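You operate a simulated robot arm through the tools that you are given. There is no shell and no other tool.

You run a simulated robot arm. Do the job below in one go: nothing can be reset, and whatever is moved stays where it is left.

Task
Thread the orange bead, then the purple bead on the teal cord bar and cap it.
Fine: press the blue end cap home on that bar and give it a tug; the other beads and caps stay.
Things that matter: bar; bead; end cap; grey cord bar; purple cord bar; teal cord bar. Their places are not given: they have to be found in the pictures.

It is judged by the outcome, as a careful person would: the job done as asked, and still so three seconds after it is handed in. It fails if anything else is knocked over, pushed out of place, dropped, spilled or broken. Lids that push on must go on centred and level and be pressed home; caps that screw on are set level and turned clockwise until they are tight.

Robot
A 7-joint arm with a two-finger parallel gripper, fixed in place. Base frame: the origin is at the foot of the arm, x ahead of it, y to its left, z up; the work surface is at about z = 0. Lengths are in cm, angles in degrees, forces in N, time in s.
With the tool pointing down near the work surface it reaches from about 26 to 68 cm from the base axis. Its first joint turns from -166.0 to 166.0 degrees. Payload 2.5 kg.
The tool frame sits at the grasp point between the pads (the TCP): z along the fingers, y along the line on which they close. The tips reach 3 cm beyond it. The gripper opens to 9.4 cm. The fingers are 2.8 cm wide and 1 cm thick; the gripper's body (5 by 9.6 cm) begins 5.5 cm behind the TCP.
Orientation is that of the tool frame in the base frame, as a unit quaternion [w, x, y, z]. With the fingers straight down and closing along the base's y, the tool's x points along the base's -x, its y along +y and its z along -z.

Tools
- The arm moves only by the tool play_rows. Its argument "increments" is a list of rows, each an object (a shift or turn left out is 0, a gripper value left out holds the last) with "offset": the shift along the tool's x, y, z in units of 200 mm (1.0 is 200 mm), a list of three; "rotation": the turn, a rotation vector about the tool's x, y, z in units of 180 degrees (1.0 is 180 degrees), a list of three; "gripper": the finger opening in m, from 0 to 0.094. In form: [{"offset": [x, y, z], "rotation": [rx, ry, rz], "gripper": gripper}, ...]. A call has 1 to 20 rows; each row is the pose to reach, as a shift and turn from the pose commanded when the call began, along the tool's axes at that moment. A call with a number of a shift or a turn outside -1 to 1 is refused whole. A row lasts 0.2 s, in which the tool goes at most 5 cm and 8.6 degrees; a call with a longer step from one row to the next is refused whole, and so is a gripper value outside its range. A pose out of reach is approached as far as the arm can. The call stops where the force on the tool passes 40 N (or 10 N more than at its start, if that is more) or the arm is blocked; 0.2 s more then pass. Each finger travels about 7.2 cm/s and halts on what it meets, pressing with about 35 N; the grip force reading is that of the motor and also rises with nothing between the fingers. The clock runs only during rows and for 0.2 s after the last one: add rows that repeat a pose to give the fingers time. It gives the time, the measured TCP pose, the force on the tool (base axes), the opening and the grip force at its end, in the units of the frame above (readings bear some noise), with the torque about the TCP (base axes, N m) and any sound that the robot's microphone picked up, and new pictures: "pictures" is both (left out), scene, wrist or none.
- Cameras (640 x 400 px; columns grow to the right, rows downward): "scene" is fixed at [21.74, -50.17, 65.77]; the picture's right is [0.86, -0.51, 0.00], its down [-0.29, -0.49, -0.82] and it looks along [0.42, 0.71, -0.57] (base axes); focal length 348 px, centre (320, 200). "wrist" rides on the gripper at [7.6, 1.4, -10.3] in the tool frame; the picture's right is [-0.18, 0.98, 0.00], its down [-0.75, -0.14, -0.64] and it looks along [-0.63, -0.12, 0.77] (tool axes); focal length 243 px, centre (320, 200).
- measure_at(camera, pixels): there is no depth. For up to 12 entries [column, row, z] of the newest picture of that camera ("zoom" is the newest enlarged one), the place [x, y] in the base frame at which the ray of that pixel passes the height z, good to about 0.3 cm. No time passes.
- close_up(camera, box): a new picture of the part [left, top, right, bottom] of that camera's present view, enlarged. No time passes.
- sign_off(): hands the job in; it is judged then, once.

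Leave the gripper open and the arm clear of the work at the hand-in unless told otherwise.

The tools are called after "Call:" as a command line: name --argument value ..., lists and objects as JSON in quotes. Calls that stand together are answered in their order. play_rows: Moves the arm, as the interface text tells. Its arguments: {"type":"object","properties":{"increments":{"type":"array"},"pictures":{"type":"string","enum":["both","scene","wrist","none"]}},"required":["increments"]} The other tools are called the same way: measure_at (camera, pixels) gives the place at which the rays of pixels pass given heights; close_up (camera, box) takes an enlarged picture of a part of a camera's view; sign_off () hands the job in.

At the start:

```text
time: 0.0
tool_pos: [45.95, 11.15, 37.76]
orientation: [0.0, 0.0, 1.0, -0.001]
wrist_force: [0.2, -0.3, 0.3]
moment: [0.01, 0.02, -0.02]
gripper_width: 9.39
finger_force: 0.1
```

scene: 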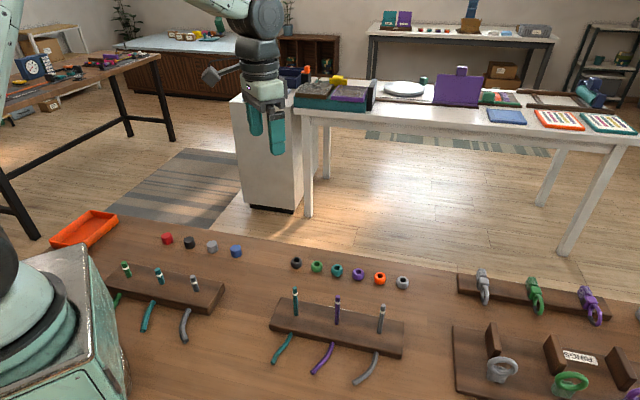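
wrist: 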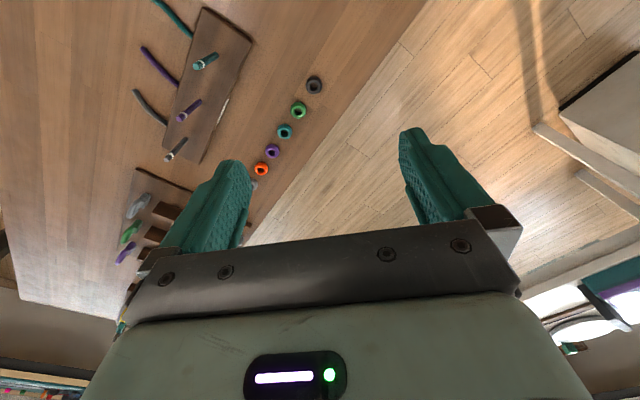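

I see a rack of three upright bars at about (295,302), (337,311) and (381,319), a row of beads at about (296-402, 263-283), and caps at about (167-236, 238-251). A second rack sits on the left at about (125-195, 268-284). I'll enlarge each of these first.

Call:
close_up --camera "scene" --box '[250, 240, 430, 390]'

Call:
close_up --camera "scene" --box '[50, 210, 260, 350]'

Call:
close_up --camera "wrist" --box '[90, 0, 350, 260]'

```text
2.67 times, centred on (340, 315) of scene
```

zoom: 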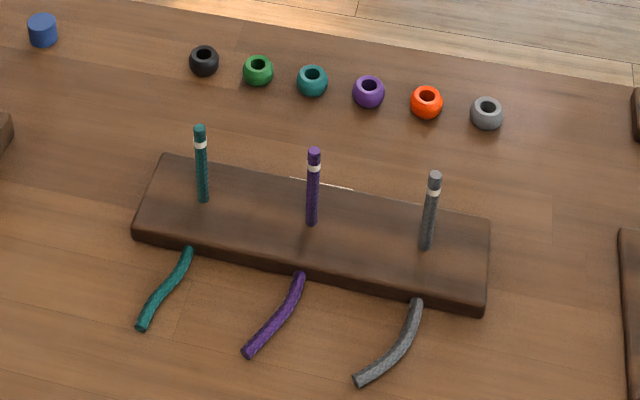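

```text
2.86 times, centred on (155, 280) of scene
```

zoom: 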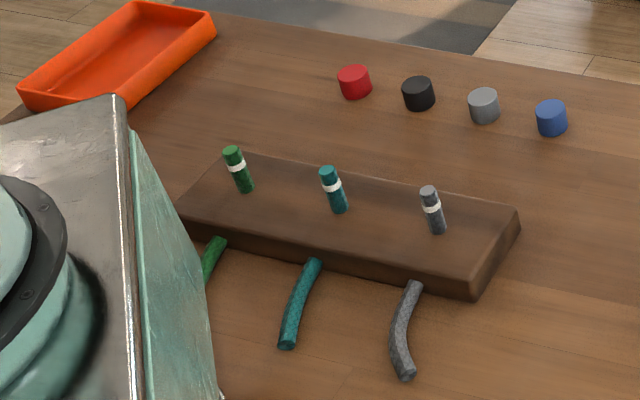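

```text
1.54 times, centred on (220, 130) of wrist
```

zoom: 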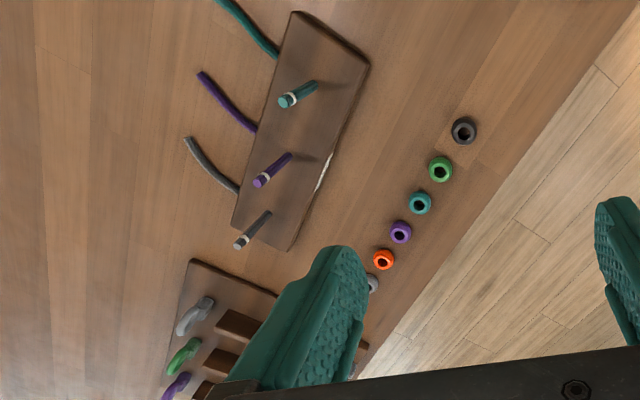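

The tall rack carries teal, purple and grey bars, matching the bars named in the task. The left rack is green, teal and grey, so it isn't the one. Next I'll measure beads, caps, bar bases and bar tips at some guessed heights.

Call:
measure_at --camera "scene" --pixels '[[296, 263, 0.8], [316, 266, 0.8], [337, 270, 0.8], [358, 274, 0.8], [380, 279, 0.8], [402, 283, 0.8], [236, 251, 0.8], [211, 246, 0.8], [306, 316, 2], [338, 325, 2], [370, 333, 2], [295, 290, 7]]'

Call:
measure_at --camera "wrist" --pixels '[[314, 85, 0.8], [298, 110, 0.8], [284, 131, 0.8], [272, 152, 0.8], [262, 169, 0.8], [217, 53, 2], [206, 101, 2], [198, 66, 7], [181, 118, 7]]'

Call:
close_up --camera "scene" --box '[260, 275, 350, 331]'

Call:
close_up --camera "scene" --box '[340, 250, 420, 300]'

Call:
close_up --camera "scene" --box '[200, 230, 280, 280]'

```text
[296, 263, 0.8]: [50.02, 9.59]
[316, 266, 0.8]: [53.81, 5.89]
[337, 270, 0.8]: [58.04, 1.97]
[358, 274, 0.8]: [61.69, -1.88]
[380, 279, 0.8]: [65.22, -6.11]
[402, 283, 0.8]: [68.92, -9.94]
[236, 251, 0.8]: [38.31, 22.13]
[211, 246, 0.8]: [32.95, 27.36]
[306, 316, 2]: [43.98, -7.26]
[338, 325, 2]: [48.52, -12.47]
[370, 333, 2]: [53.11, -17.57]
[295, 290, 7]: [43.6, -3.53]
```

```text
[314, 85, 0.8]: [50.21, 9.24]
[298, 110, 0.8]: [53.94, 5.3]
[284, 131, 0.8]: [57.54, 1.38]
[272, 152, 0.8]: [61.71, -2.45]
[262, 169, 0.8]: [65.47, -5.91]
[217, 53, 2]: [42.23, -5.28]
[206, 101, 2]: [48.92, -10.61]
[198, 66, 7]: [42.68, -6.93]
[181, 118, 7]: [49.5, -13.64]
```

```text
7.11 times, centred on (305, 303) of scene
```

zoom: 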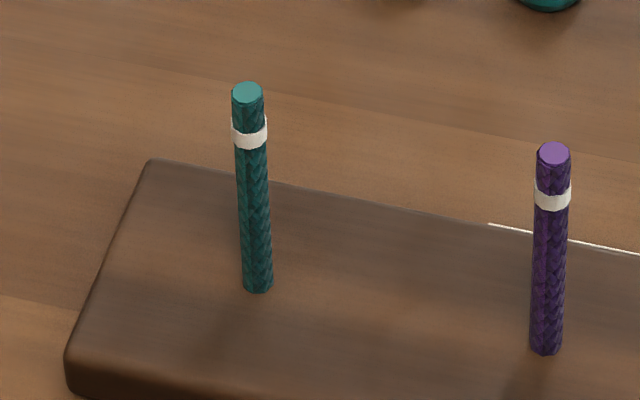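

```text
8.00 times, centred on (380, 275) of scene
```

zoom: 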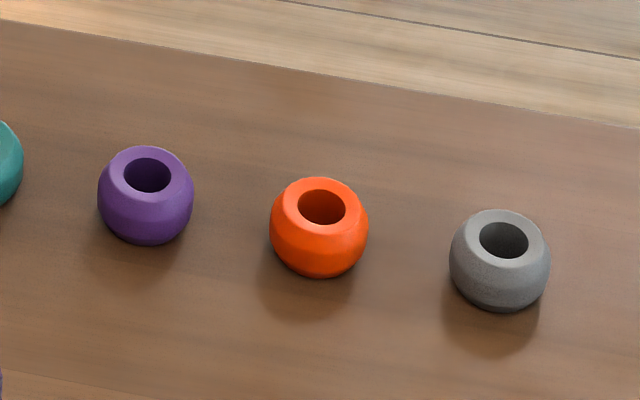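

```text
8.00 times, centred on (240, 255) of scene
```

zoom: 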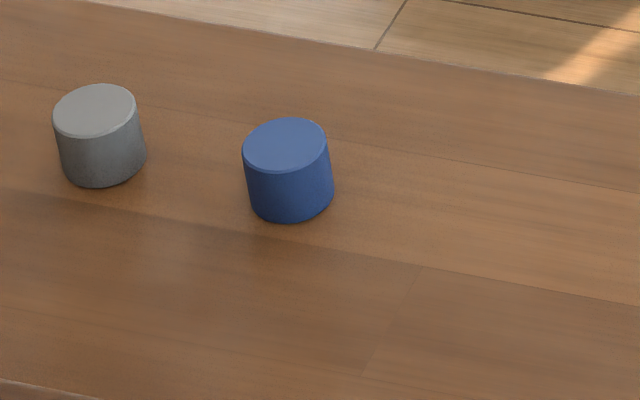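

The beads look about 3 cm wide and 2 cm tall with a hole of about 1.4 cm. The bar is about 1 cm thick. I'll find the bar's tip height by crossing rays from both cameras, with the tip at scene (294.7,288.1) and wrist (196.5,65.8).

Call:
measure_at --camera "scene" --pixels '[[294.7, 288.1, 6], [294.7, 288.1, 7], [294.7, 288.1, 8], [294.7, 288.1, 9], [294.7, 288.1, 10], [296.3, 315.1, 1.5], [296.3, 315.1, 2], [296.3, 315.1, 2.5], [296.3, 315.1, 3]]'

Call:
measure_at --camera "wrist" --pixels '[[196.5, 65.8, 6], [196.5, 65.8, 7], [196.5, 65.8, 8], [196.5, 65.8, 9], [196.5, 65.8, 10], [217.4, 53.3, 1.5], [217.4, 53.3, 2], [217.4, 53.3, 2.5], [217.4, 53.3, 3]]'

Call:
close_up --camera "wrist" --box '[160, 30, 260, 92]'

```text
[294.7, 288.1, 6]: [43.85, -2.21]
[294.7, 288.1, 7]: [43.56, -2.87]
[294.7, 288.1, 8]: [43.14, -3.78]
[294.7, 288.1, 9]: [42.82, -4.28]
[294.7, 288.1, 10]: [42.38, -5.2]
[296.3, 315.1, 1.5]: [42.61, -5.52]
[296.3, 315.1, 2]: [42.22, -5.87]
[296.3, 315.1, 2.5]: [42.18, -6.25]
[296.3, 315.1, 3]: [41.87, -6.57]
```

```text
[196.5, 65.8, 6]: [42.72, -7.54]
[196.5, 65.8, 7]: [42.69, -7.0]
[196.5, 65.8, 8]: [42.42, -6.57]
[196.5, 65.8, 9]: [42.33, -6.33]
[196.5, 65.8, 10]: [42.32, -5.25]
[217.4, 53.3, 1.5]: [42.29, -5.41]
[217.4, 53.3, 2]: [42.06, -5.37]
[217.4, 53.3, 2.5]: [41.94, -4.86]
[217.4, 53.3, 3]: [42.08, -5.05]
```

```text
6.40 times, centred on (210, 61) of wrist
```

zoom: 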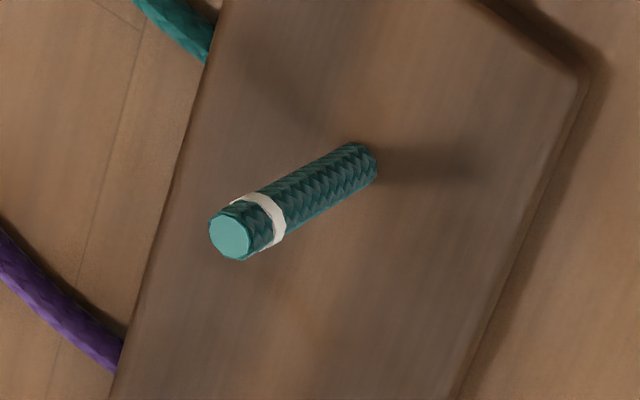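

Both rays meet at z ≈ 9.9, so the teal tip is near (42.35, -5.25) and its base at z ≈ 1.7. The orange bead is near (65.3, -6.0), and the bead row runs diagonally. I'll move above the orange bead at a height of about 20 cm and turn the fingers 45° so they close across the row.

Call:
play_rows --increments '[{"offset": [-0.1209, -0.1072, 0.1112], "rotation": [0, 0, 0.03125], "gripper": 0.094}, {"offset": [-0.2419, -0.2144, 0.2225], "rotation": [0, 0, 0.0625]}, {"offset": [-0.3628, -0.3216, 0.3337], "rotation": [0, 0, 0.09375]}, {"offset": [-0.4838, -0.4288, 0.445], "rotation": [0, 0, 0.125]}, {"offset": [-0.6047, -0.5359, 0.5562], "rotation": [0, 0, 0.15625]}, {"offset": [-0.7256, -0.6431, 0.6675], "rotation": [0, 0, 0.1875]}, {"offset": [-0.8466, -0.7503, 0.7787], "rotation": [0, 0, 0.21875]}, {"offset": [-0.9675, -0.8575, 0.89], "rotation": [0, 0, 0.25]}, {"offset": [-0.9675, -0.8575, 0.89], "rotation": [0, 0, 0.25]}]'

```text
time: 2.0
tool_pos: [65.1, -6.3, 20.13]
orientation: [0.0, 0.383, 0.924, 0.0]
wrist_force: [0.2, -1.2, -0.5]
moment: [-0.02, -0.03, 0.03]
gripper_width: 9.4
finger_force: 0.0
```

scene: 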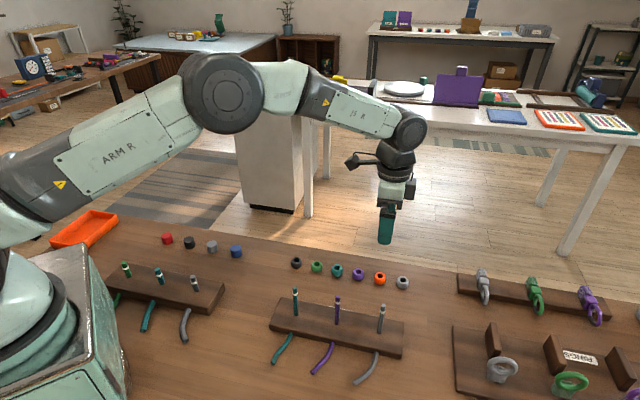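
wrist: 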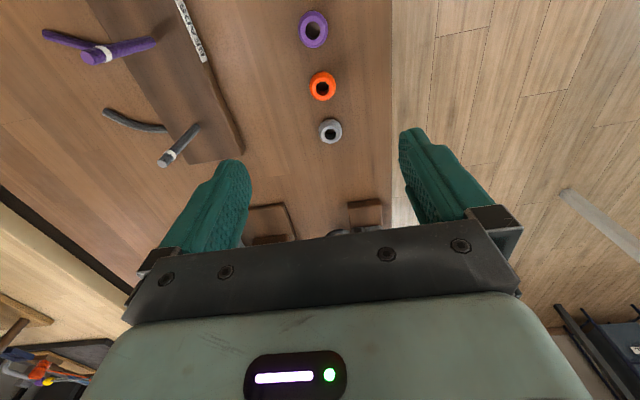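

The arm is in place, with the orange bead at wrist (322,86). I'll enlarge that area and measure it more precisely.

Call:
close_up --camera "wrist" --box '[272, 55, 372, 117]'

Call:
measure_at --camera "wrist" --pixels '[[322, 88, 2], [322, 88, 1], [314, 30, 2], [314, 30, 1], [330, 131, 1], [330, 131, 2]]'

Call:
measure_at --camera "scene" --pixels '[[380.1, 276, 2], [358.4, 272, 2], [380.1, 279, 1], [358.4, 274.5, 1]]'

```text
6.40 times, centred on (322, 86) of wrist
```

zoom: 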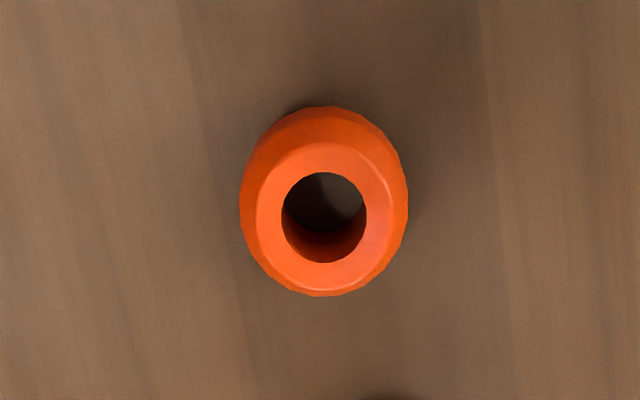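

```text
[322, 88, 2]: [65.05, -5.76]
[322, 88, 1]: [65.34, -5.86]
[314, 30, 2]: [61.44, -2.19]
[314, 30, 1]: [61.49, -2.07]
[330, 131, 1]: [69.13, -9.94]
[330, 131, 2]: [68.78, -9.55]
```

```text
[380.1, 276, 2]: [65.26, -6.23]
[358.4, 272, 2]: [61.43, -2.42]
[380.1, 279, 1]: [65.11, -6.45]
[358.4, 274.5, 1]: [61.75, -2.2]
```

The bead lies within about 0.2 cm of the tool axis. I'll descend to about z = 4.3 and check again.

Call:
play_rows --increments '[{"offset": [-0.003, 0.006, 0.2]}, {"offset": [-0.005, 0.008, 0.4]}, {"offset": [-0.005, 0.008, 0.6]}, {"offset": [-0.005, 0.008, 0.72]}, {"offset": [-0.005, 0.008, 0.785]}, {"offset": [-0.005, 0.008, 0.785]}]'

```text
time: 3.4
tool_pos: [65.45, -6.01, 4.24]
orientation: [0.0, 0.382, 0.924, 0.0]
wrist_force: [0.6, -0.7, -0.2]
moment: [0.0, -0.01, 0.0]
gripper_width: 9.39
finger_force: 0.0
```

scene: 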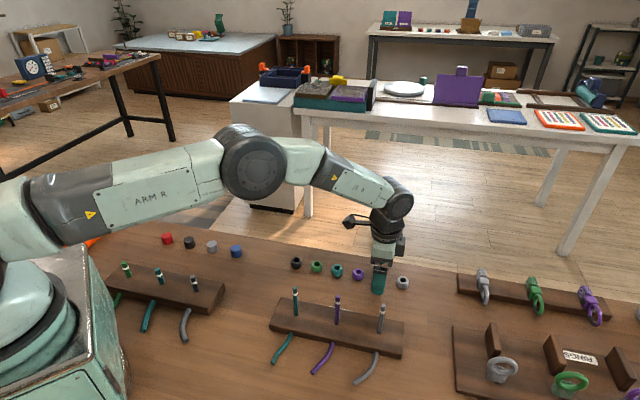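
wrist: 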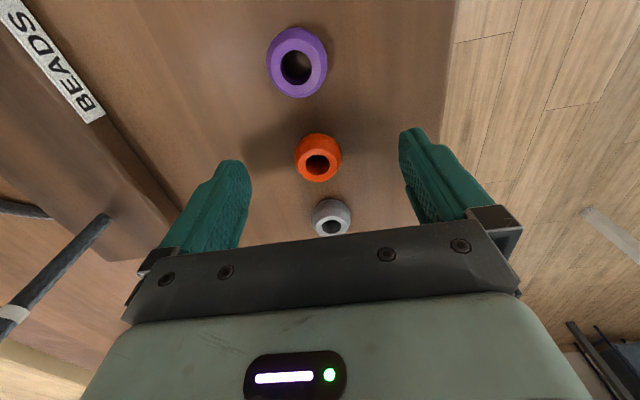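

The bead hole shows at wrist (317,163), a couple of millimetres off the tool axis. I'll correct for that, go down 0.85 cm and close on the bead.

Call:
play_rows --increments '[{"offset": [0.008, -0.009, 0.02]}, {"offset": [0.008, -0.009, 0.042]}, {"offset": [0.008, -0.009, 0.042], "gripper": 0.05}, {"offset": [0.008, -0.009, 0.042], "gripper": 0.05}, {"offset": [0.008, -0.009, 0.042], "gripper": 0.035}, {"offset": [0.008, -0.009, 0.042], "gripper": 0.035}]'

```text
time: 4.8
tool_pos: [65.17, -5.88, 3.47]
orientation: [0.001, 0.383, 0.924, -0.001]
wrist_force: [-0.9, -1.3, -0.7]
moment: [0.0, -0.03, -0.02]
gripper_width: 3.53
finger_force: 0.2
```

scene: 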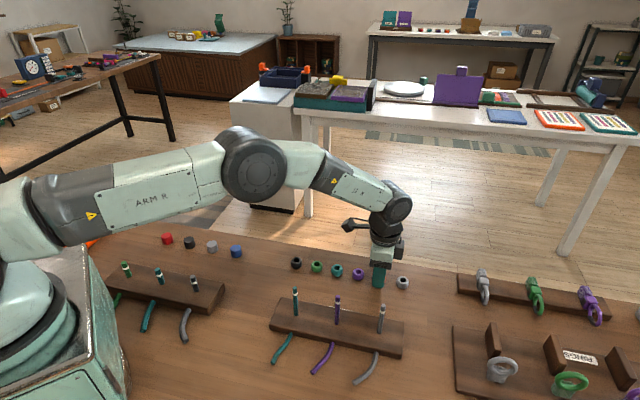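
wrist: 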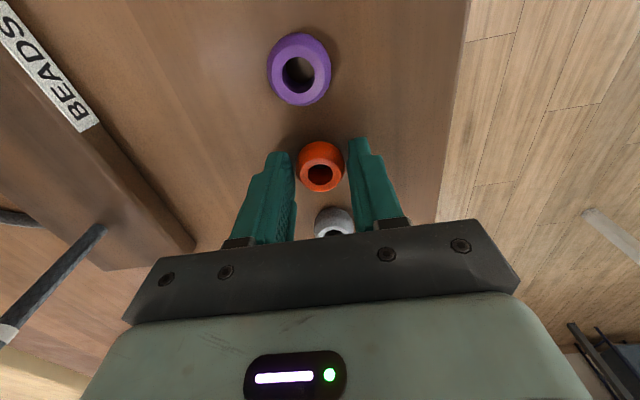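

The fingers stand at 3.5 cm, just clear of the bead. I'll zoom in to check that it's centred along the finger width.

Call:
close_up --camera "wrist" --box '[240, 125, 400, 225]'

Call:
close_up --camera "scene" --box '[340, 250, 420, 300]'

```text
4.00 times, centred on (320, 175) of wrist
```

zoom: 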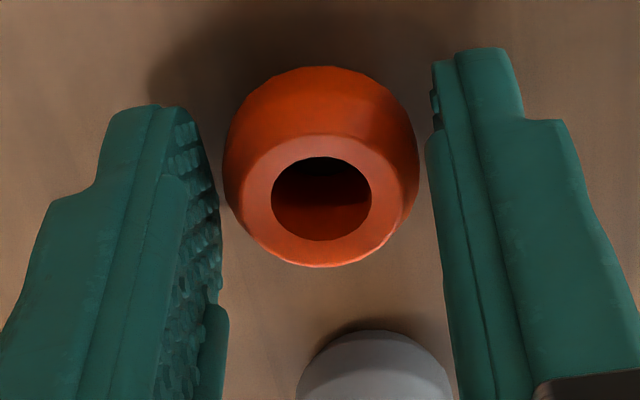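

```text
8.00 times, centred on (380, 275) of scene
```

zoom: 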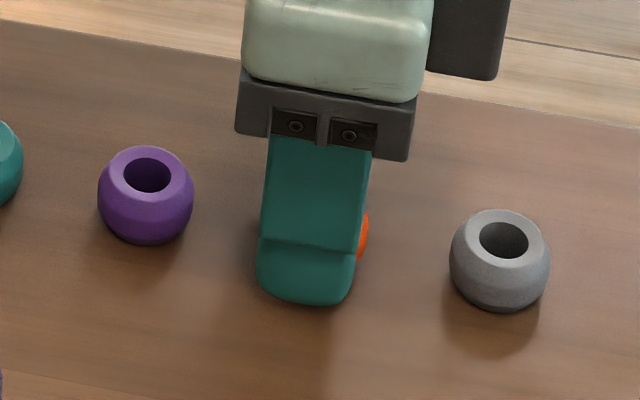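

The bead sits between the fingers, centred to within about 0.15 cm. I'll close the grip.

Call:
play_rows --increments '[{"offset": [0, 0, 0], "gripper": 0.02}, {"offset": [0, 0, 0], "gripper": 0.02}, {"offset": [0, 0, 0], "gripper": 0.02}]' --pictures "wrist"

```text
time: 5.6
tool_pos: [65.23, -5.87, 3.49]
orientation: [0.0, 0.381, 0.924, 0.0]
wrist_force: [-0.4, 0.1, 0.3]
moment: [0.01, -0.01, 0.01]
gripper_width: 2.37
finger_force: 35.2
```

wrist: 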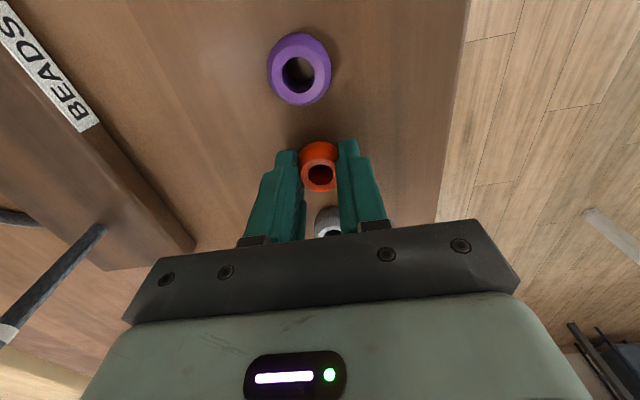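

The opening stopped at 2.37 cm with 35 N, so something is held. I'll look closely at how the bead sits.

Call:
close_up --camera "wrist" --box '[240, 125, 400, 225]'

Call:
close_up --camera "scene" --box '[340, 250, 420, 300]'

```text
4.00 times, centred on (320, 175) of wrist
```

zoom: 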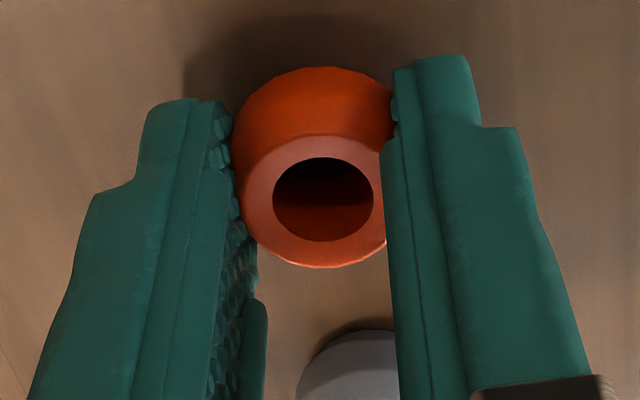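

```text
8.00 times, centred on (380, 275) of scene
```

zoom: 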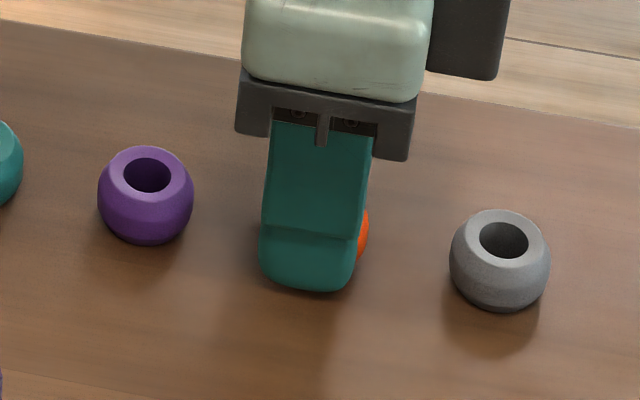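

The bead looks properly held. I'll lift it straight up, slowly at first, to about z = 18.

Call:
play_rows --increments '[{"offset": [0, 0, -0.03]}, {"offset": [0, 0, -0.1]}, {"offset": [0, 0, -0.25]}, {"offset": [0, 0, -0.45]}, {"offset": [0, 0, -0.65]}, {"offset": [0, 0, -0.75]}, {"offset": [0, 0, -0.75]}]'

```text
time: 7.2
tool_pos: [65.17, -5.97, 18.42]
orientation: [-0.001, 0.383, 0.924, 0.0]
wrist_force: [-0.7, -0.1, 1.1]
moment: [0.02, -0.03, 0.04]
gripper_width: 2.37
finger_force: 35.4
```

scene: 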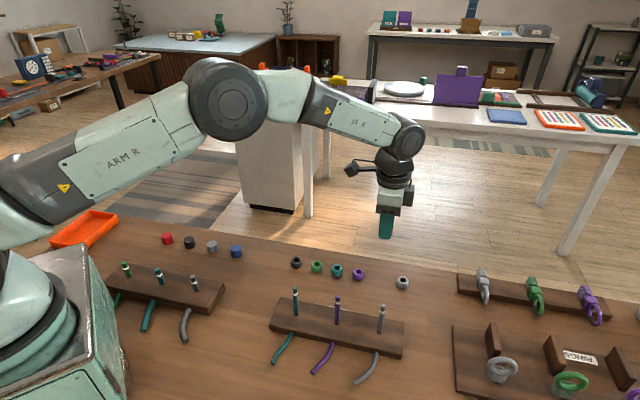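
wrist: 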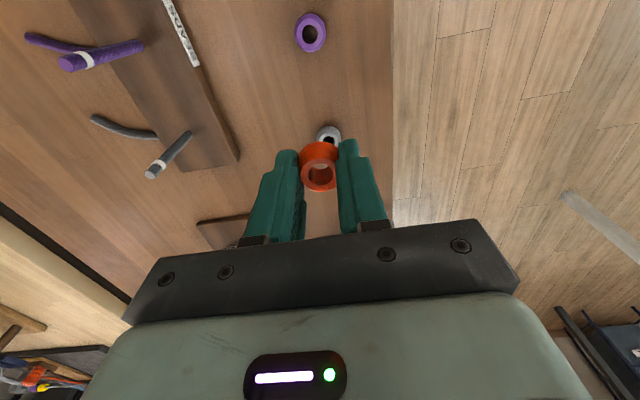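

The bead came up cleanly. I'll carry it level at z ≈ 18.4 to above the teal bar at about (42.35, -5.3).

Call:
play_rows --increments '[{"offset": [0.1, -0.094, 0]}, {"offset": [0.25, -0.235, 0]}, {"offset": [0.42, -0.396, 0]}, {"offset": [0.58, -0.547, 0]}, {"offset": [0.73, -0.688, 0]}, {"offset": [0.8305, -0.783, 0]}, {"offset": [0.8305, -0.783, 0]}]'

```text
time: 8.8
tool_pos: [42.37, -5.22, 18.69]
orientation: [0.0, 0.382, 0.924, 0.0]
wrist_force: [0.0, -0.3, -0.2]
moment: [-0.01, 0.02, 0.02]
gripper_width: 2.39
finger_force: 34.8
```

scene: 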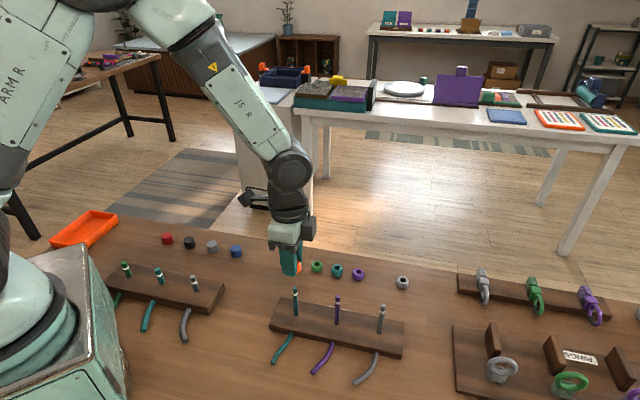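
wrist: 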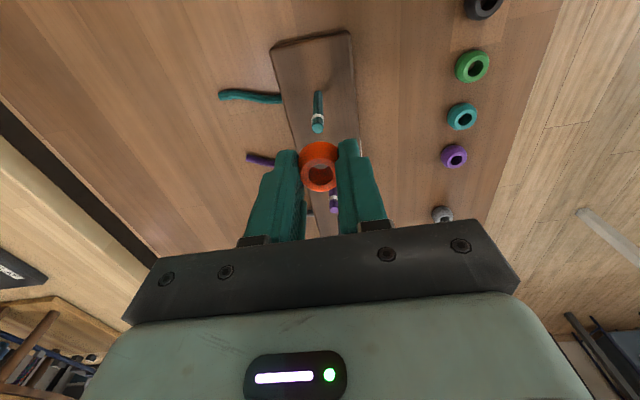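

The bar appears directly above the held bead in the wrist view, with its tip around (318,125). I'll zoom in on both cameras to align hole and tip.

Call:
close_up --camera "wrist" --box '[256, 80, 384, 200]'

Call:
close_up --camera "scene" --box '[250, 240, 346, 320]'

```text
3.33 times, centred on (320, 140) of wrist
```

zoom: 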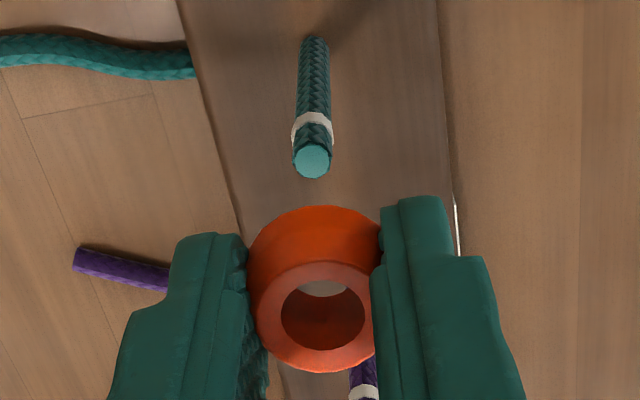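

```text
5.00 times, centred on (298, 280) of scene
```

zoom: 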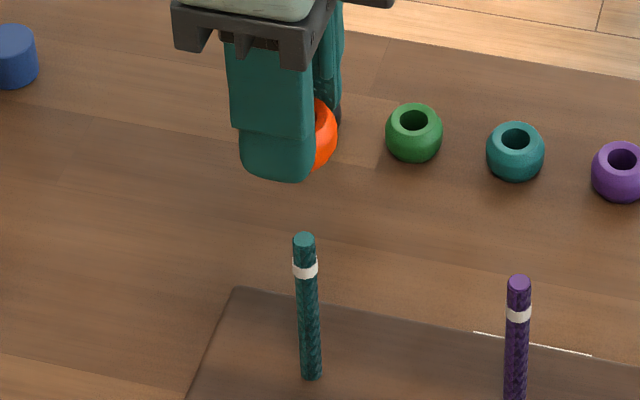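

The bar seems offset about 0.3 cm from the bead along the closing axis. I'll repeat measurements of the same pixels so the noise averages out.

Call:
measure_at --camera "wrist" --pixels '[[317.6, 128.3, 9.8], [317.6, 128.3, 9.8], [317.6, 128.3, 9.8], [317.6, 128.3, 9.8], [317.6, 128.3, 9.8], [317.6, 128.3, 9.8], [318.2, 92.6, 1.8], [318.2, 92.6, 1.8], [318.2, 92.6, 1.8], [318.2, 92.6, 1.8], [318.2, 92.6, 1.8], [318.2, 92.6, 1.8]]'

Call:
measure_at --camera "scene" --pixels '[[295, 288, 9.8], [295, 288, 9.8], [295, 288, 9.8], [295, 288, 9.8], [295, 288, 9.8], [295, 288, 9.8], [296.3, 315.3, 1.8], [296.3, 315.3, 1.8], [296.3, 315.3, 1.8], [296.3, 315.3, 1.8], [296.3, 315.3, 1.8], [296.3, 315.3, 1.8]]'

Call:
measure_at --camera "wrist" --pixels '[[320.9, 171.8, 17.2], [320.9, 171.8, 17.2], [320.9, 171.8, 17.2], [320.9, 171.8, 17.2], [320.9, 171.8, 17.2], [320.9, 171.8, 17.2], [317.6, 128.3, 8.8], [317.6, 128.3, 8.8], [317.6, 128.3, 8.8], [317.6, 128.3, 10.8], [317.6, 128.3, 10.8], [317.6, 128.3, 10.8]]'

```text
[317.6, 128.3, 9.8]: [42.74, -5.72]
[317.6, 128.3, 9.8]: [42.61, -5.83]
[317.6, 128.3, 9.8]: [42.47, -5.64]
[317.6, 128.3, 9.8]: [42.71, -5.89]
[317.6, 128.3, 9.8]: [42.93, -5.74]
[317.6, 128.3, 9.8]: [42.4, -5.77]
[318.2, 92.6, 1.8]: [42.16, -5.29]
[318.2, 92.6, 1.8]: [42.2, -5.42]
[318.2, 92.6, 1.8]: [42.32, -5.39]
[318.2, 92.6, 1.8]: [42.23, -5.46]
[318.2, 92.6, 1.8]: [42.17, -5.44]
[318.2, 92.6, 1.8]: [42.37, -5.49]
```

```text
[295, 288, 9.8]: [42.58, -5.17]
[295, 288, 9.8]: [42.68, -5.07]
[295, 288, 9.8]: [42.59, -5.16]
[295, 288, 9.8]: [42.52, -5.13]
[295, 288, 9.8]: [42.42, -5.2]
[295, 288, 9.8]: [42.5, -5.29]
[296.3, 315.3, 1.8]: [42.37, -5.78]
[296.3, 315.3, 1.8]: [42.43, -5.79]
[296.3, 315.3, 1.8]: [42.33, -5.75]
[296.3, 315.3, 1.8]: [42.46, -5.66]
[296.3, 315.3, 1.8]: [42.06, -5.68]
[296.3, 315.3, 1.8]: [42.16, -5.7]
```

```text
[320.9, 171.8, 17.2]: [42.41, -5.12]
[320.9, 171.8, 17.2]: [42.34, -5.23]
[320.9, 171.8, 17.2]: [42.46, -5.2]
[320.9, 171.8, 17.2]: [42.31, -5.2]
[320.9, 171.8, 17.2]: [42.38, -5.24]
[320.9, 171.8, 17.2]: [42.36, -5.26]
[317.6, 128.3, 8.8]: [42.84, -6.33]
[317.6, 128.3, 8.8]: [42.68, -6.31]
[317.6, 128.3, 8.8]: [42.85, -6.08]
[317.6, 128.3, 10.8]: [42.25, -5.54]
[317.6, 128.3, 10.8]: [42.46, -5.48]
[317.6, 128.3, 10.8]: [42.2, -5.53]
```

Averaging puts the bar axis near (42.40, -5.54) with its tip at z ≈ 10.3. The held bead's hole is near (42.38, -5.21). I'll shift by about 0.3 cm and lower until the bead is roughly 2 cm above the tip.

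Call:
play_rows --increments '[{"offset": [-0.0135, -0.0125, 0.05]}, {"offset": [-0.0135, -0.0125, 0.1]}, {"offset": [-0.0135, -0.0125, 0.145]}, {"offset": [-0.0135, -0.0125, 0.145]}]'

Call:
close_up --camera "wrist" --box '[256, 100, 384, 180]'

Call:
close_up --camera "scene" --box '[250, 250, 346, 310]'

```text
time: 9.8
tool_pos: [42.4, -5.6, 15.75]
orientation: [0.0, 0.382, 0.924, 0.0]
wrist_force: [-0.4, -0.1, 1.0]
moment: [0.01, 0.0, 0.02]
gripper_width: 2.35
finger_force: 35.3
```

scene: 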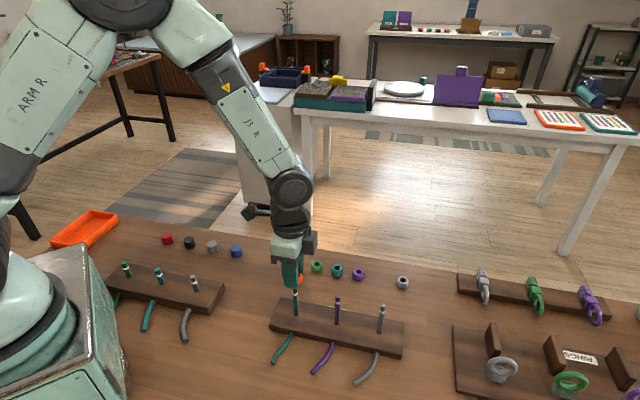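
wrist: 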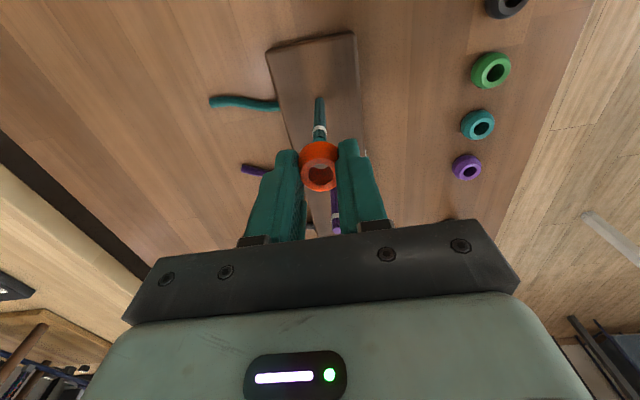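

```text
5.00 times, centred on (320, 140) of wrist
```

zoom: 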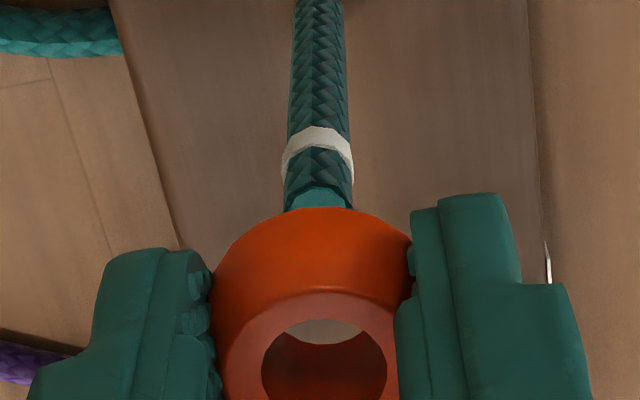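

```text
6.67 times, centred on (298, 280) of scene
```

zoom: 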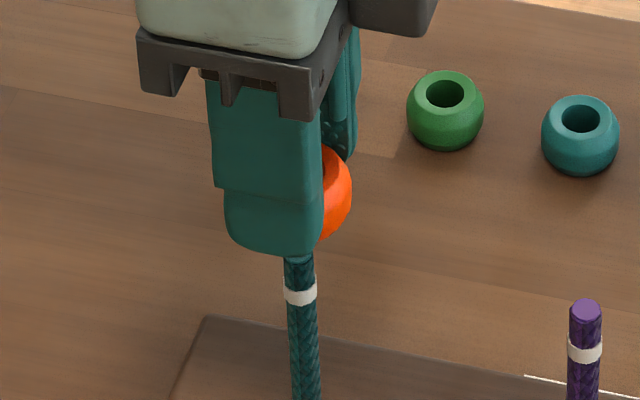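

The lateral match is good to about 0.06 cm. I'll zoom on the whole bead to see its hole and any tilt, and average more samples for the remaining offset along the finger width.

Call:
close_up --camera "wrist" --box '[280, 135, 360, 195]'

Call:
measure_at --camera "wrist" --pixels '[[469, 167, 2], [469, 167, 2], [469, 167, 2], [469, 167, 2], [484, 125, 2], [484, 125, 2], [484, 125, 2], [484, 125, 2]]'

Call:
close_up --camera "wrist" --box '[440, 100, 520, 190]'

Call:
close_up --camera "scene" --box '[300, 255, 380, 295]'

```text
6.67 times, centred on (320, 165) of wrist
```

zoom: 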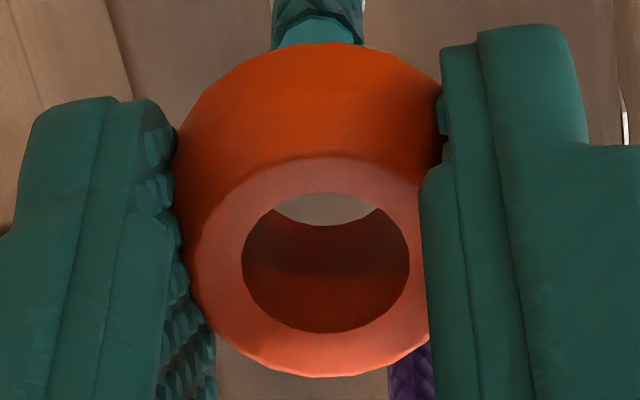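

```text
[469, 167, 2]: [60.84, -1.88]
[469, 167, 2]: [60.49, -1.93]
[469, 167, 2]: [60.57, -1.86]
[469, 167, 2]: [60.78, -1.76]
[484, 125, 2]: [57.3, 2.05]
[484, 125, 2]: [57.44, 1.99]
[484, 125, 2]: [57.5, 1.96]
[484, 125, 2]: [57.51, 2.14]
```

```text
4.44 times, centred on (480, 145) of wrist
```

zoom: 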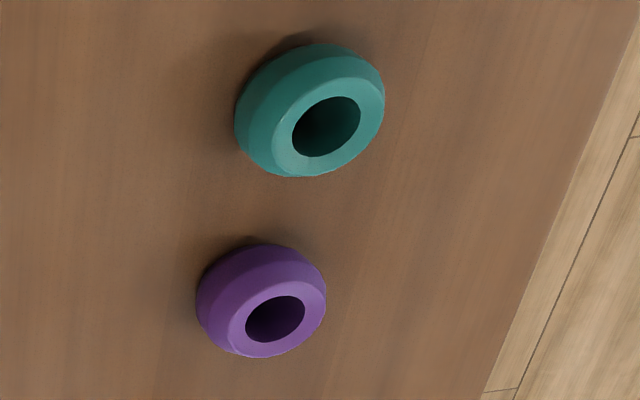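

```text
8.00 times, centred on (340, 275) of scene
```

zoom: 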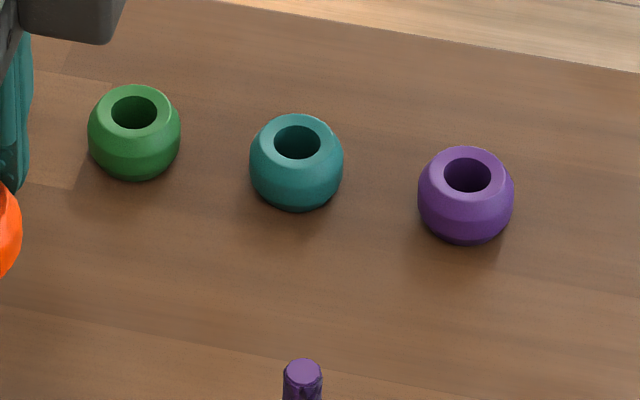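

The hole is about 1.44 cm wide against a bar of about 1.0 cm, so I have roughly 0.2 cm of play all round. To pin down the bead height I'll cross the two cameras on the loose purple and teal beads.

Call:
measure_at --camera "wrist" --pixels '[[469.9, 171.8, 1.9], [469.9, 171.8, 1.9], [469.9, 171.8, 1.9], [469.9, 171.8, 1.9], [469.9, 171.8, 1.9], [469.9, 171.8, 1.9], [481.6, 128.3, 1.9], [481.6, 128.3, 1.9], [481.6, 128.3, 1.9], [481.6, 128.3, 1.9], [481.6, 128.3, 1.9], [481.6, 128.3, 1.9]]'

Call:
measure_at --camera "scene" --pixels '[[358.5, 272, 1.9], [358.5, 272, 1.9], [358.5, 272, 1.9], [358.5, 272, 1.9], [358.5, 272, 1.9], [358.5, 272, 1.9], [337.1, 267.75, 1.9], [337.1, 267.75, 1.9], [337.1, 267.75, 1.9], [337.1, 267.75, 1.9], [337.1, 267.75, 1.9], [337.1, 267.75, 1.9]]'

Call:
measure_at --camera "wrist" --pixels '[[320.8, 174.3, 14.3], [320.8, 174.3, 14.3], [320.8, 174.3, 14.3], [320.8, 174.3, 14.3], [319.8, 142, 10.3], [319.8, 142, 10.3], [319.8, 142, 10.3], [319.8, 142, 10.3], [319.5, 97, 1.5], [319.5, 97, 1.5], [319.5, 97, 1.5], [319.5, 97, 1.5]]'

Call:
close_up --camera "wrist" --box '[280, 85, 360, 145]'

```text
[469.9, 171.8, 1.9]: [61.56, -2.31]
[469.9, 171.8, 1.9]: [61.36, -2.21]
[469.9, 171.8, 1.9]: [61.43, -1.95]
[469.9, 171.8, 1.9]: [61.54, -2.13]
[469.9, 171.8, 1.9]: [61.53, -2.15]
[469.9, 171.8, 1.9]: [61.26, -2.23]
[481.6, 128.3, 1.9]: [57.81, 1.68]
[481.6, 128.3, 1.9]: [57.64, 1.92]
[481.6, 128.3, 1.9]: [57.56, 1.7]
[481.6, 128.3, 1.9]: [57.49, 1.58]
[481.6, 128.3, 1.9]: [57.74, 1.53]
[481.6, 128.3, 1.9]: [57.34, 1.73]
```

```text
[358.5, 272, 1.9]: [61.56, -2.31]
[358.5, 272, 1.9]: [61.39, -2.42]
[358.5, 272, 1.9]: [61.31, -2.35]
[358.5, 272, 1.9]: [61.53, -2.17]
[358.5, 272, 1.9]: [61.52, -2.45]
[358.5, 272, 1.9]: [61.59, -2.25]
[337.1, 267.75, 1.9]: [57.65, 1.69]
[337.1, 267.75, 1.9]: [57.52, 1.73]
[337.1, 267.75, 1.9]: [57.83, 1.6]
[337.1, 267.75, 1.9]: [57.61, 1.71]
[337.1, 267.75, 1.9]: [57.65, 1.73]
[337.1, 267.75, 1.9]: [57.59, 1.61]
```

```text
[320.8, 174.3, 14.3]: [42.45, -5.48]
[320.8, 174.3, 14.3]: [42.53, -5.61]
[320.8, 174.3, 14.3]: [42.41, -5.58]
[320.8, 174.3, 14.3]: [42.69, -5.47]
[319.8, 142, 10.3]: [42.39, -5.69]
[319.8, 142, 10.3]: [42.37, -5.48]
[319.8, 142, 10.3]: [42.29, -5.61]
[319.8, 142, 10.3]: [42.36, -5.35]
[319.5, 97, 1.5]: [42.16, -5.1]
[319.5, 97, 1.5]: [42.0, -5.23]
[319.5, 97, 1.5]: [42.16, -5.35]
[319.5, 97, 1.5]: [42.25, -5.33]
```

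```text
6.67 times, centred on (320, 115) of wrist
```

zoom: 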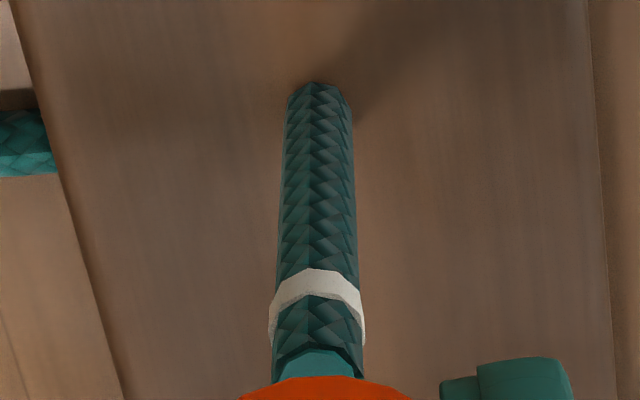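

The hole is at about (42.52,-5.53) and the bar axis at about (42.38,-5.52), so the remaining error is around 0.1 cm. I'll correct it and go down gently towards the tip, watching the force.

Call:
play_rows --increments '[{"offset": [0.0025, -0.0035, 0.03]}, {"offset": [0.0025, -0.0035, 0.06]}, {"offset": [0.0025, -0.0035, 0.085]}, {"offset": [0.0025, -0.0035, 0.085]}]'

Call:
close_up --camera "wrist" --box '[280, 135, 360, 195]'

Call:
close_up --camera "scene" --box '[250, 260, 346, 320]'

```text
time: 10.8
tool_pos: [42.32, -5.69, 13.84]
orientation: [0.0, 0.383, 0.924, 0.0]
wrist_force: [-0.2, -0.1, 0.4]
moment: [0.03, -0.05, -0.01]
gripper_width: 2.34
finger_force: 35.0
```

scene: 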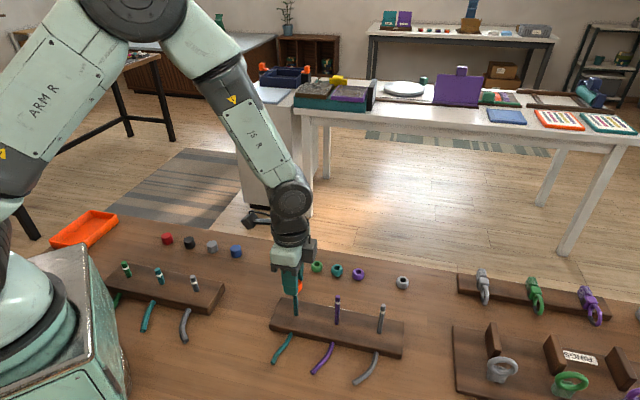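
wrist: 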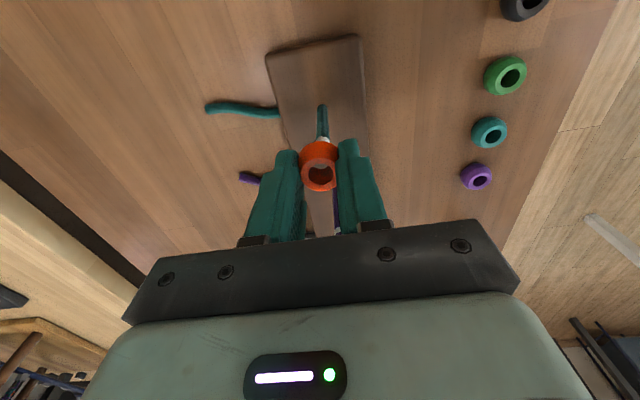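

```text
6.67 times, centred on (320, 165) of wrist
```

zoom: 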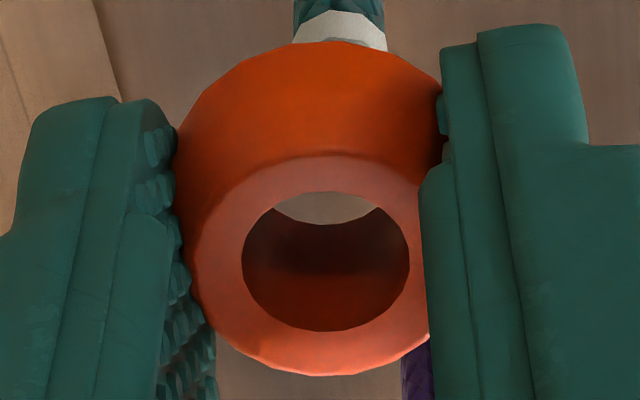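

```text
6.67 times, centred on (298, 290) of scene
```

zoom: 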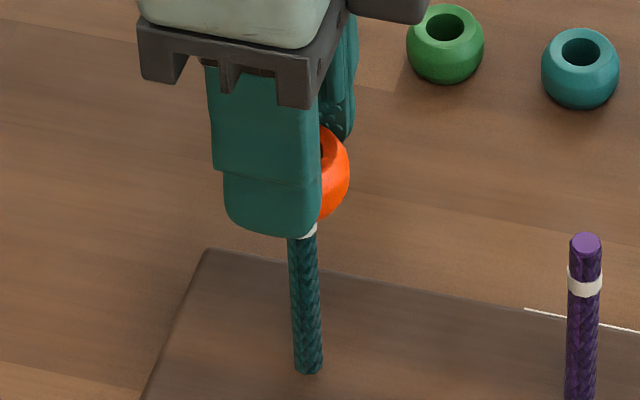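

The bar now looks slightly to the right of the hole. I'll zoom on the bar to quantify it before making contact.

Call:
close_up --camera "wrist" --box '[280, 90, 360, 150]'

```text
6.67 times, centred on (320, 120) of wrist
```

zoom: 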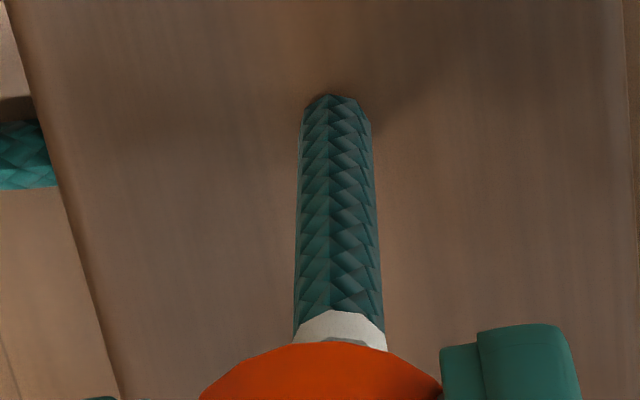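

The bar is about 0.15 cm to the +y side of the hole, and the other axis is matched. I'll nudge +0.15 cm along tool y at this height and recheck.

Call:
play_rows --increments '[{"offset": [0, 0.0075, 0]}, {"offset": [0, 0.0075, 0]}, {"offset": [0, 0.0075, 0]}]' --pictures "wrist"

Call:
close_up --camera "wrist" --box '[280, 90, 360, 150]'

Call:
close_up --camera "wrist" --box '[280, 135, 360, 195]'

```text
time: 11.6
tool_pos: [42.39, -5.64, 13.92]
orientation: [0.001, 0.383, 0.924, 0.0]
wrist_force: [-0.9, -0.6, 0.3]
moment: [0.03, -0.02, 0.0]
gripper_width: 2.37
finger_force: 34.8
```

wrist: 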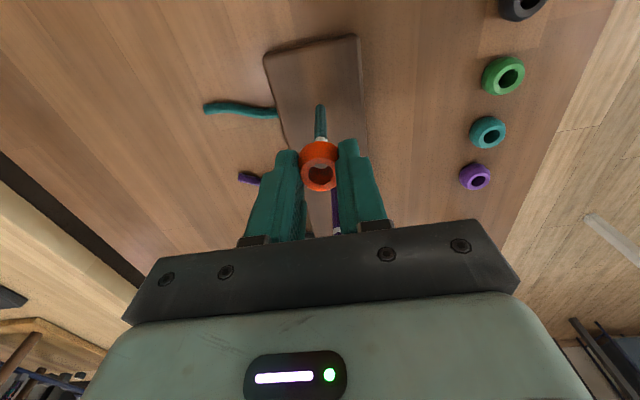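

```text
6.67 times, centred on (320, 120) of wrist
```

zoom: 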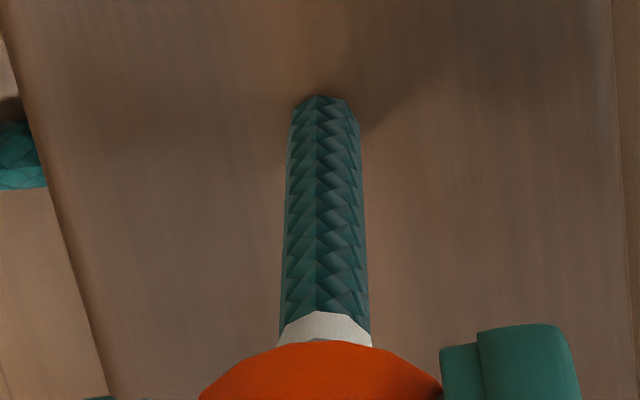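

```text
6.67 times, centred on (320, 165) of wrist
```

zoom: 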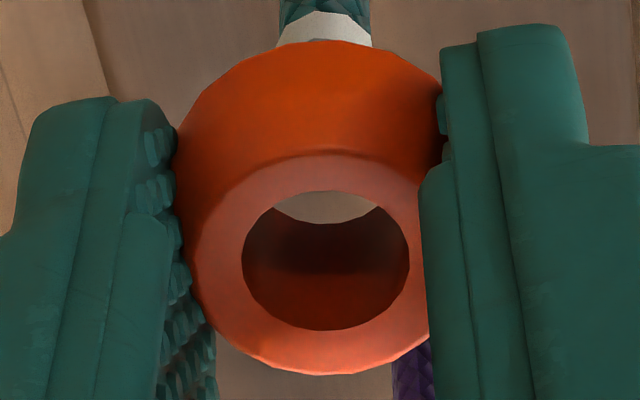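

The columns now agree, with the band at 325 and the hole at 325 in the zoom. I'll lower 0.5 cm in small steps and read the force.

Call:
play_rows --increments '[{"offset": [0, 0, 0.01]}, {"offset": [0, 0, 0.02]}, {"offset": [0, 0, 0.025]}, {"offset": [0, 0, 0.025]}]' --pictures "wrist"

Call:
close_up --camera "wrist" --box '[280, 125, 360, 185]'

Call:
close_up --camera "scene" --box '[250, 260, 346, 320]'

```text
time: 12.6
tool_pos: [42.35, -5.51, 13.39]
orientation: [0.0, 0.382, 0.924, 0.0]
wrist_force: [-0.4, 0.0, -0.3]
moment: [0.01, -0.01, 0.02]
gripper_width: 2.38
finger_force: 35.1
```

wrist: 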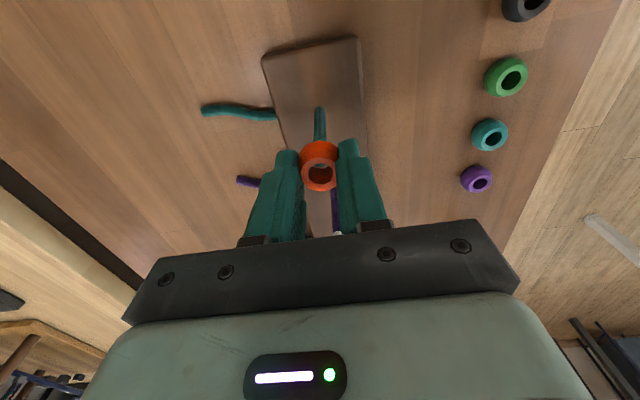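

```text
6.67 times, centred on (320, 155) of wrist
```

zoom: 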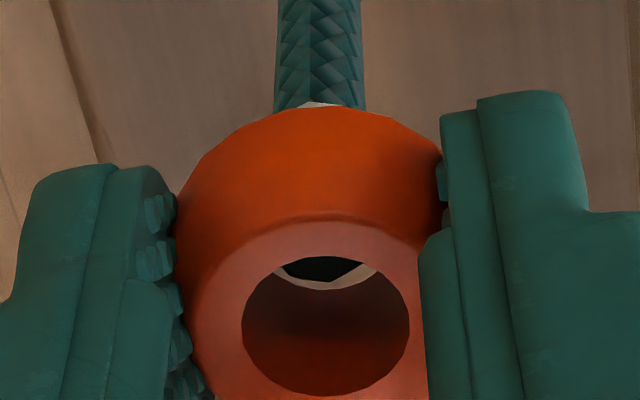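

```text
6.67 times, centred on (298, 290) of scene
```

zoom: 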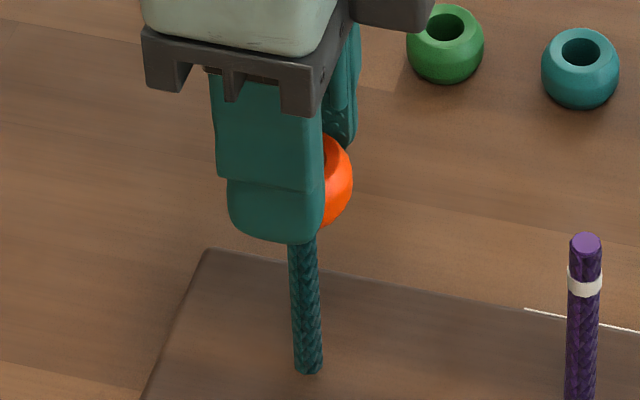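

The dark tip of the bar is visible through the hole with a light gap around it, and the force is near zero. I'll keep lowering in small steps, with a tiny -0.05 cm shift along tool x.

Call:
play_rows --increments '[{"offset": [-0.0025, 0, 0.01]}, {"offset": [-0.0025, 0, 0.02]}, {"offset": [-0.0025, 0, 0.03]}, {"offset": [-0.0025, 0, 0.03]}]' --pictures "wrist"

Call:
close_up --camera "wrist" --box '[280, 125, 360, 185]'

```text
time: 13.6
tool_pos: [42.37, -5.55, 12.81]
orientation: [0.0, 0.383, 0.924, 0.0]
wrist_force: [0.4, -0.4, 0.5]
moment: [-0.01, -0.01, 0.01]
gripper_width: 2.38
finger_force: 35.1
```

wrist: 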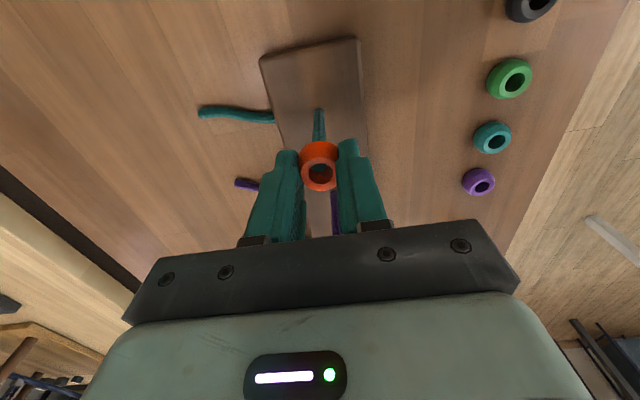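

```text
6.67 times, centred on (320, 155) of wrist
```

zoom: 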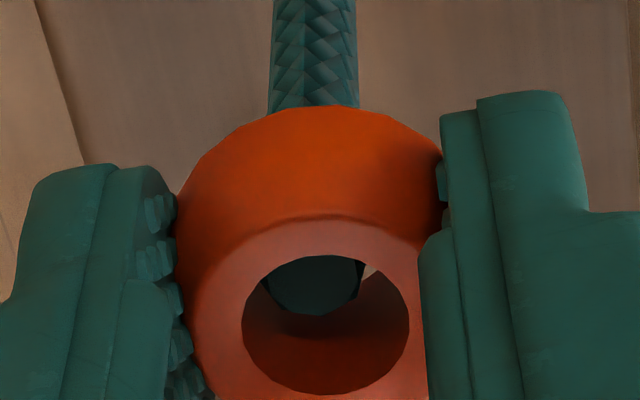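

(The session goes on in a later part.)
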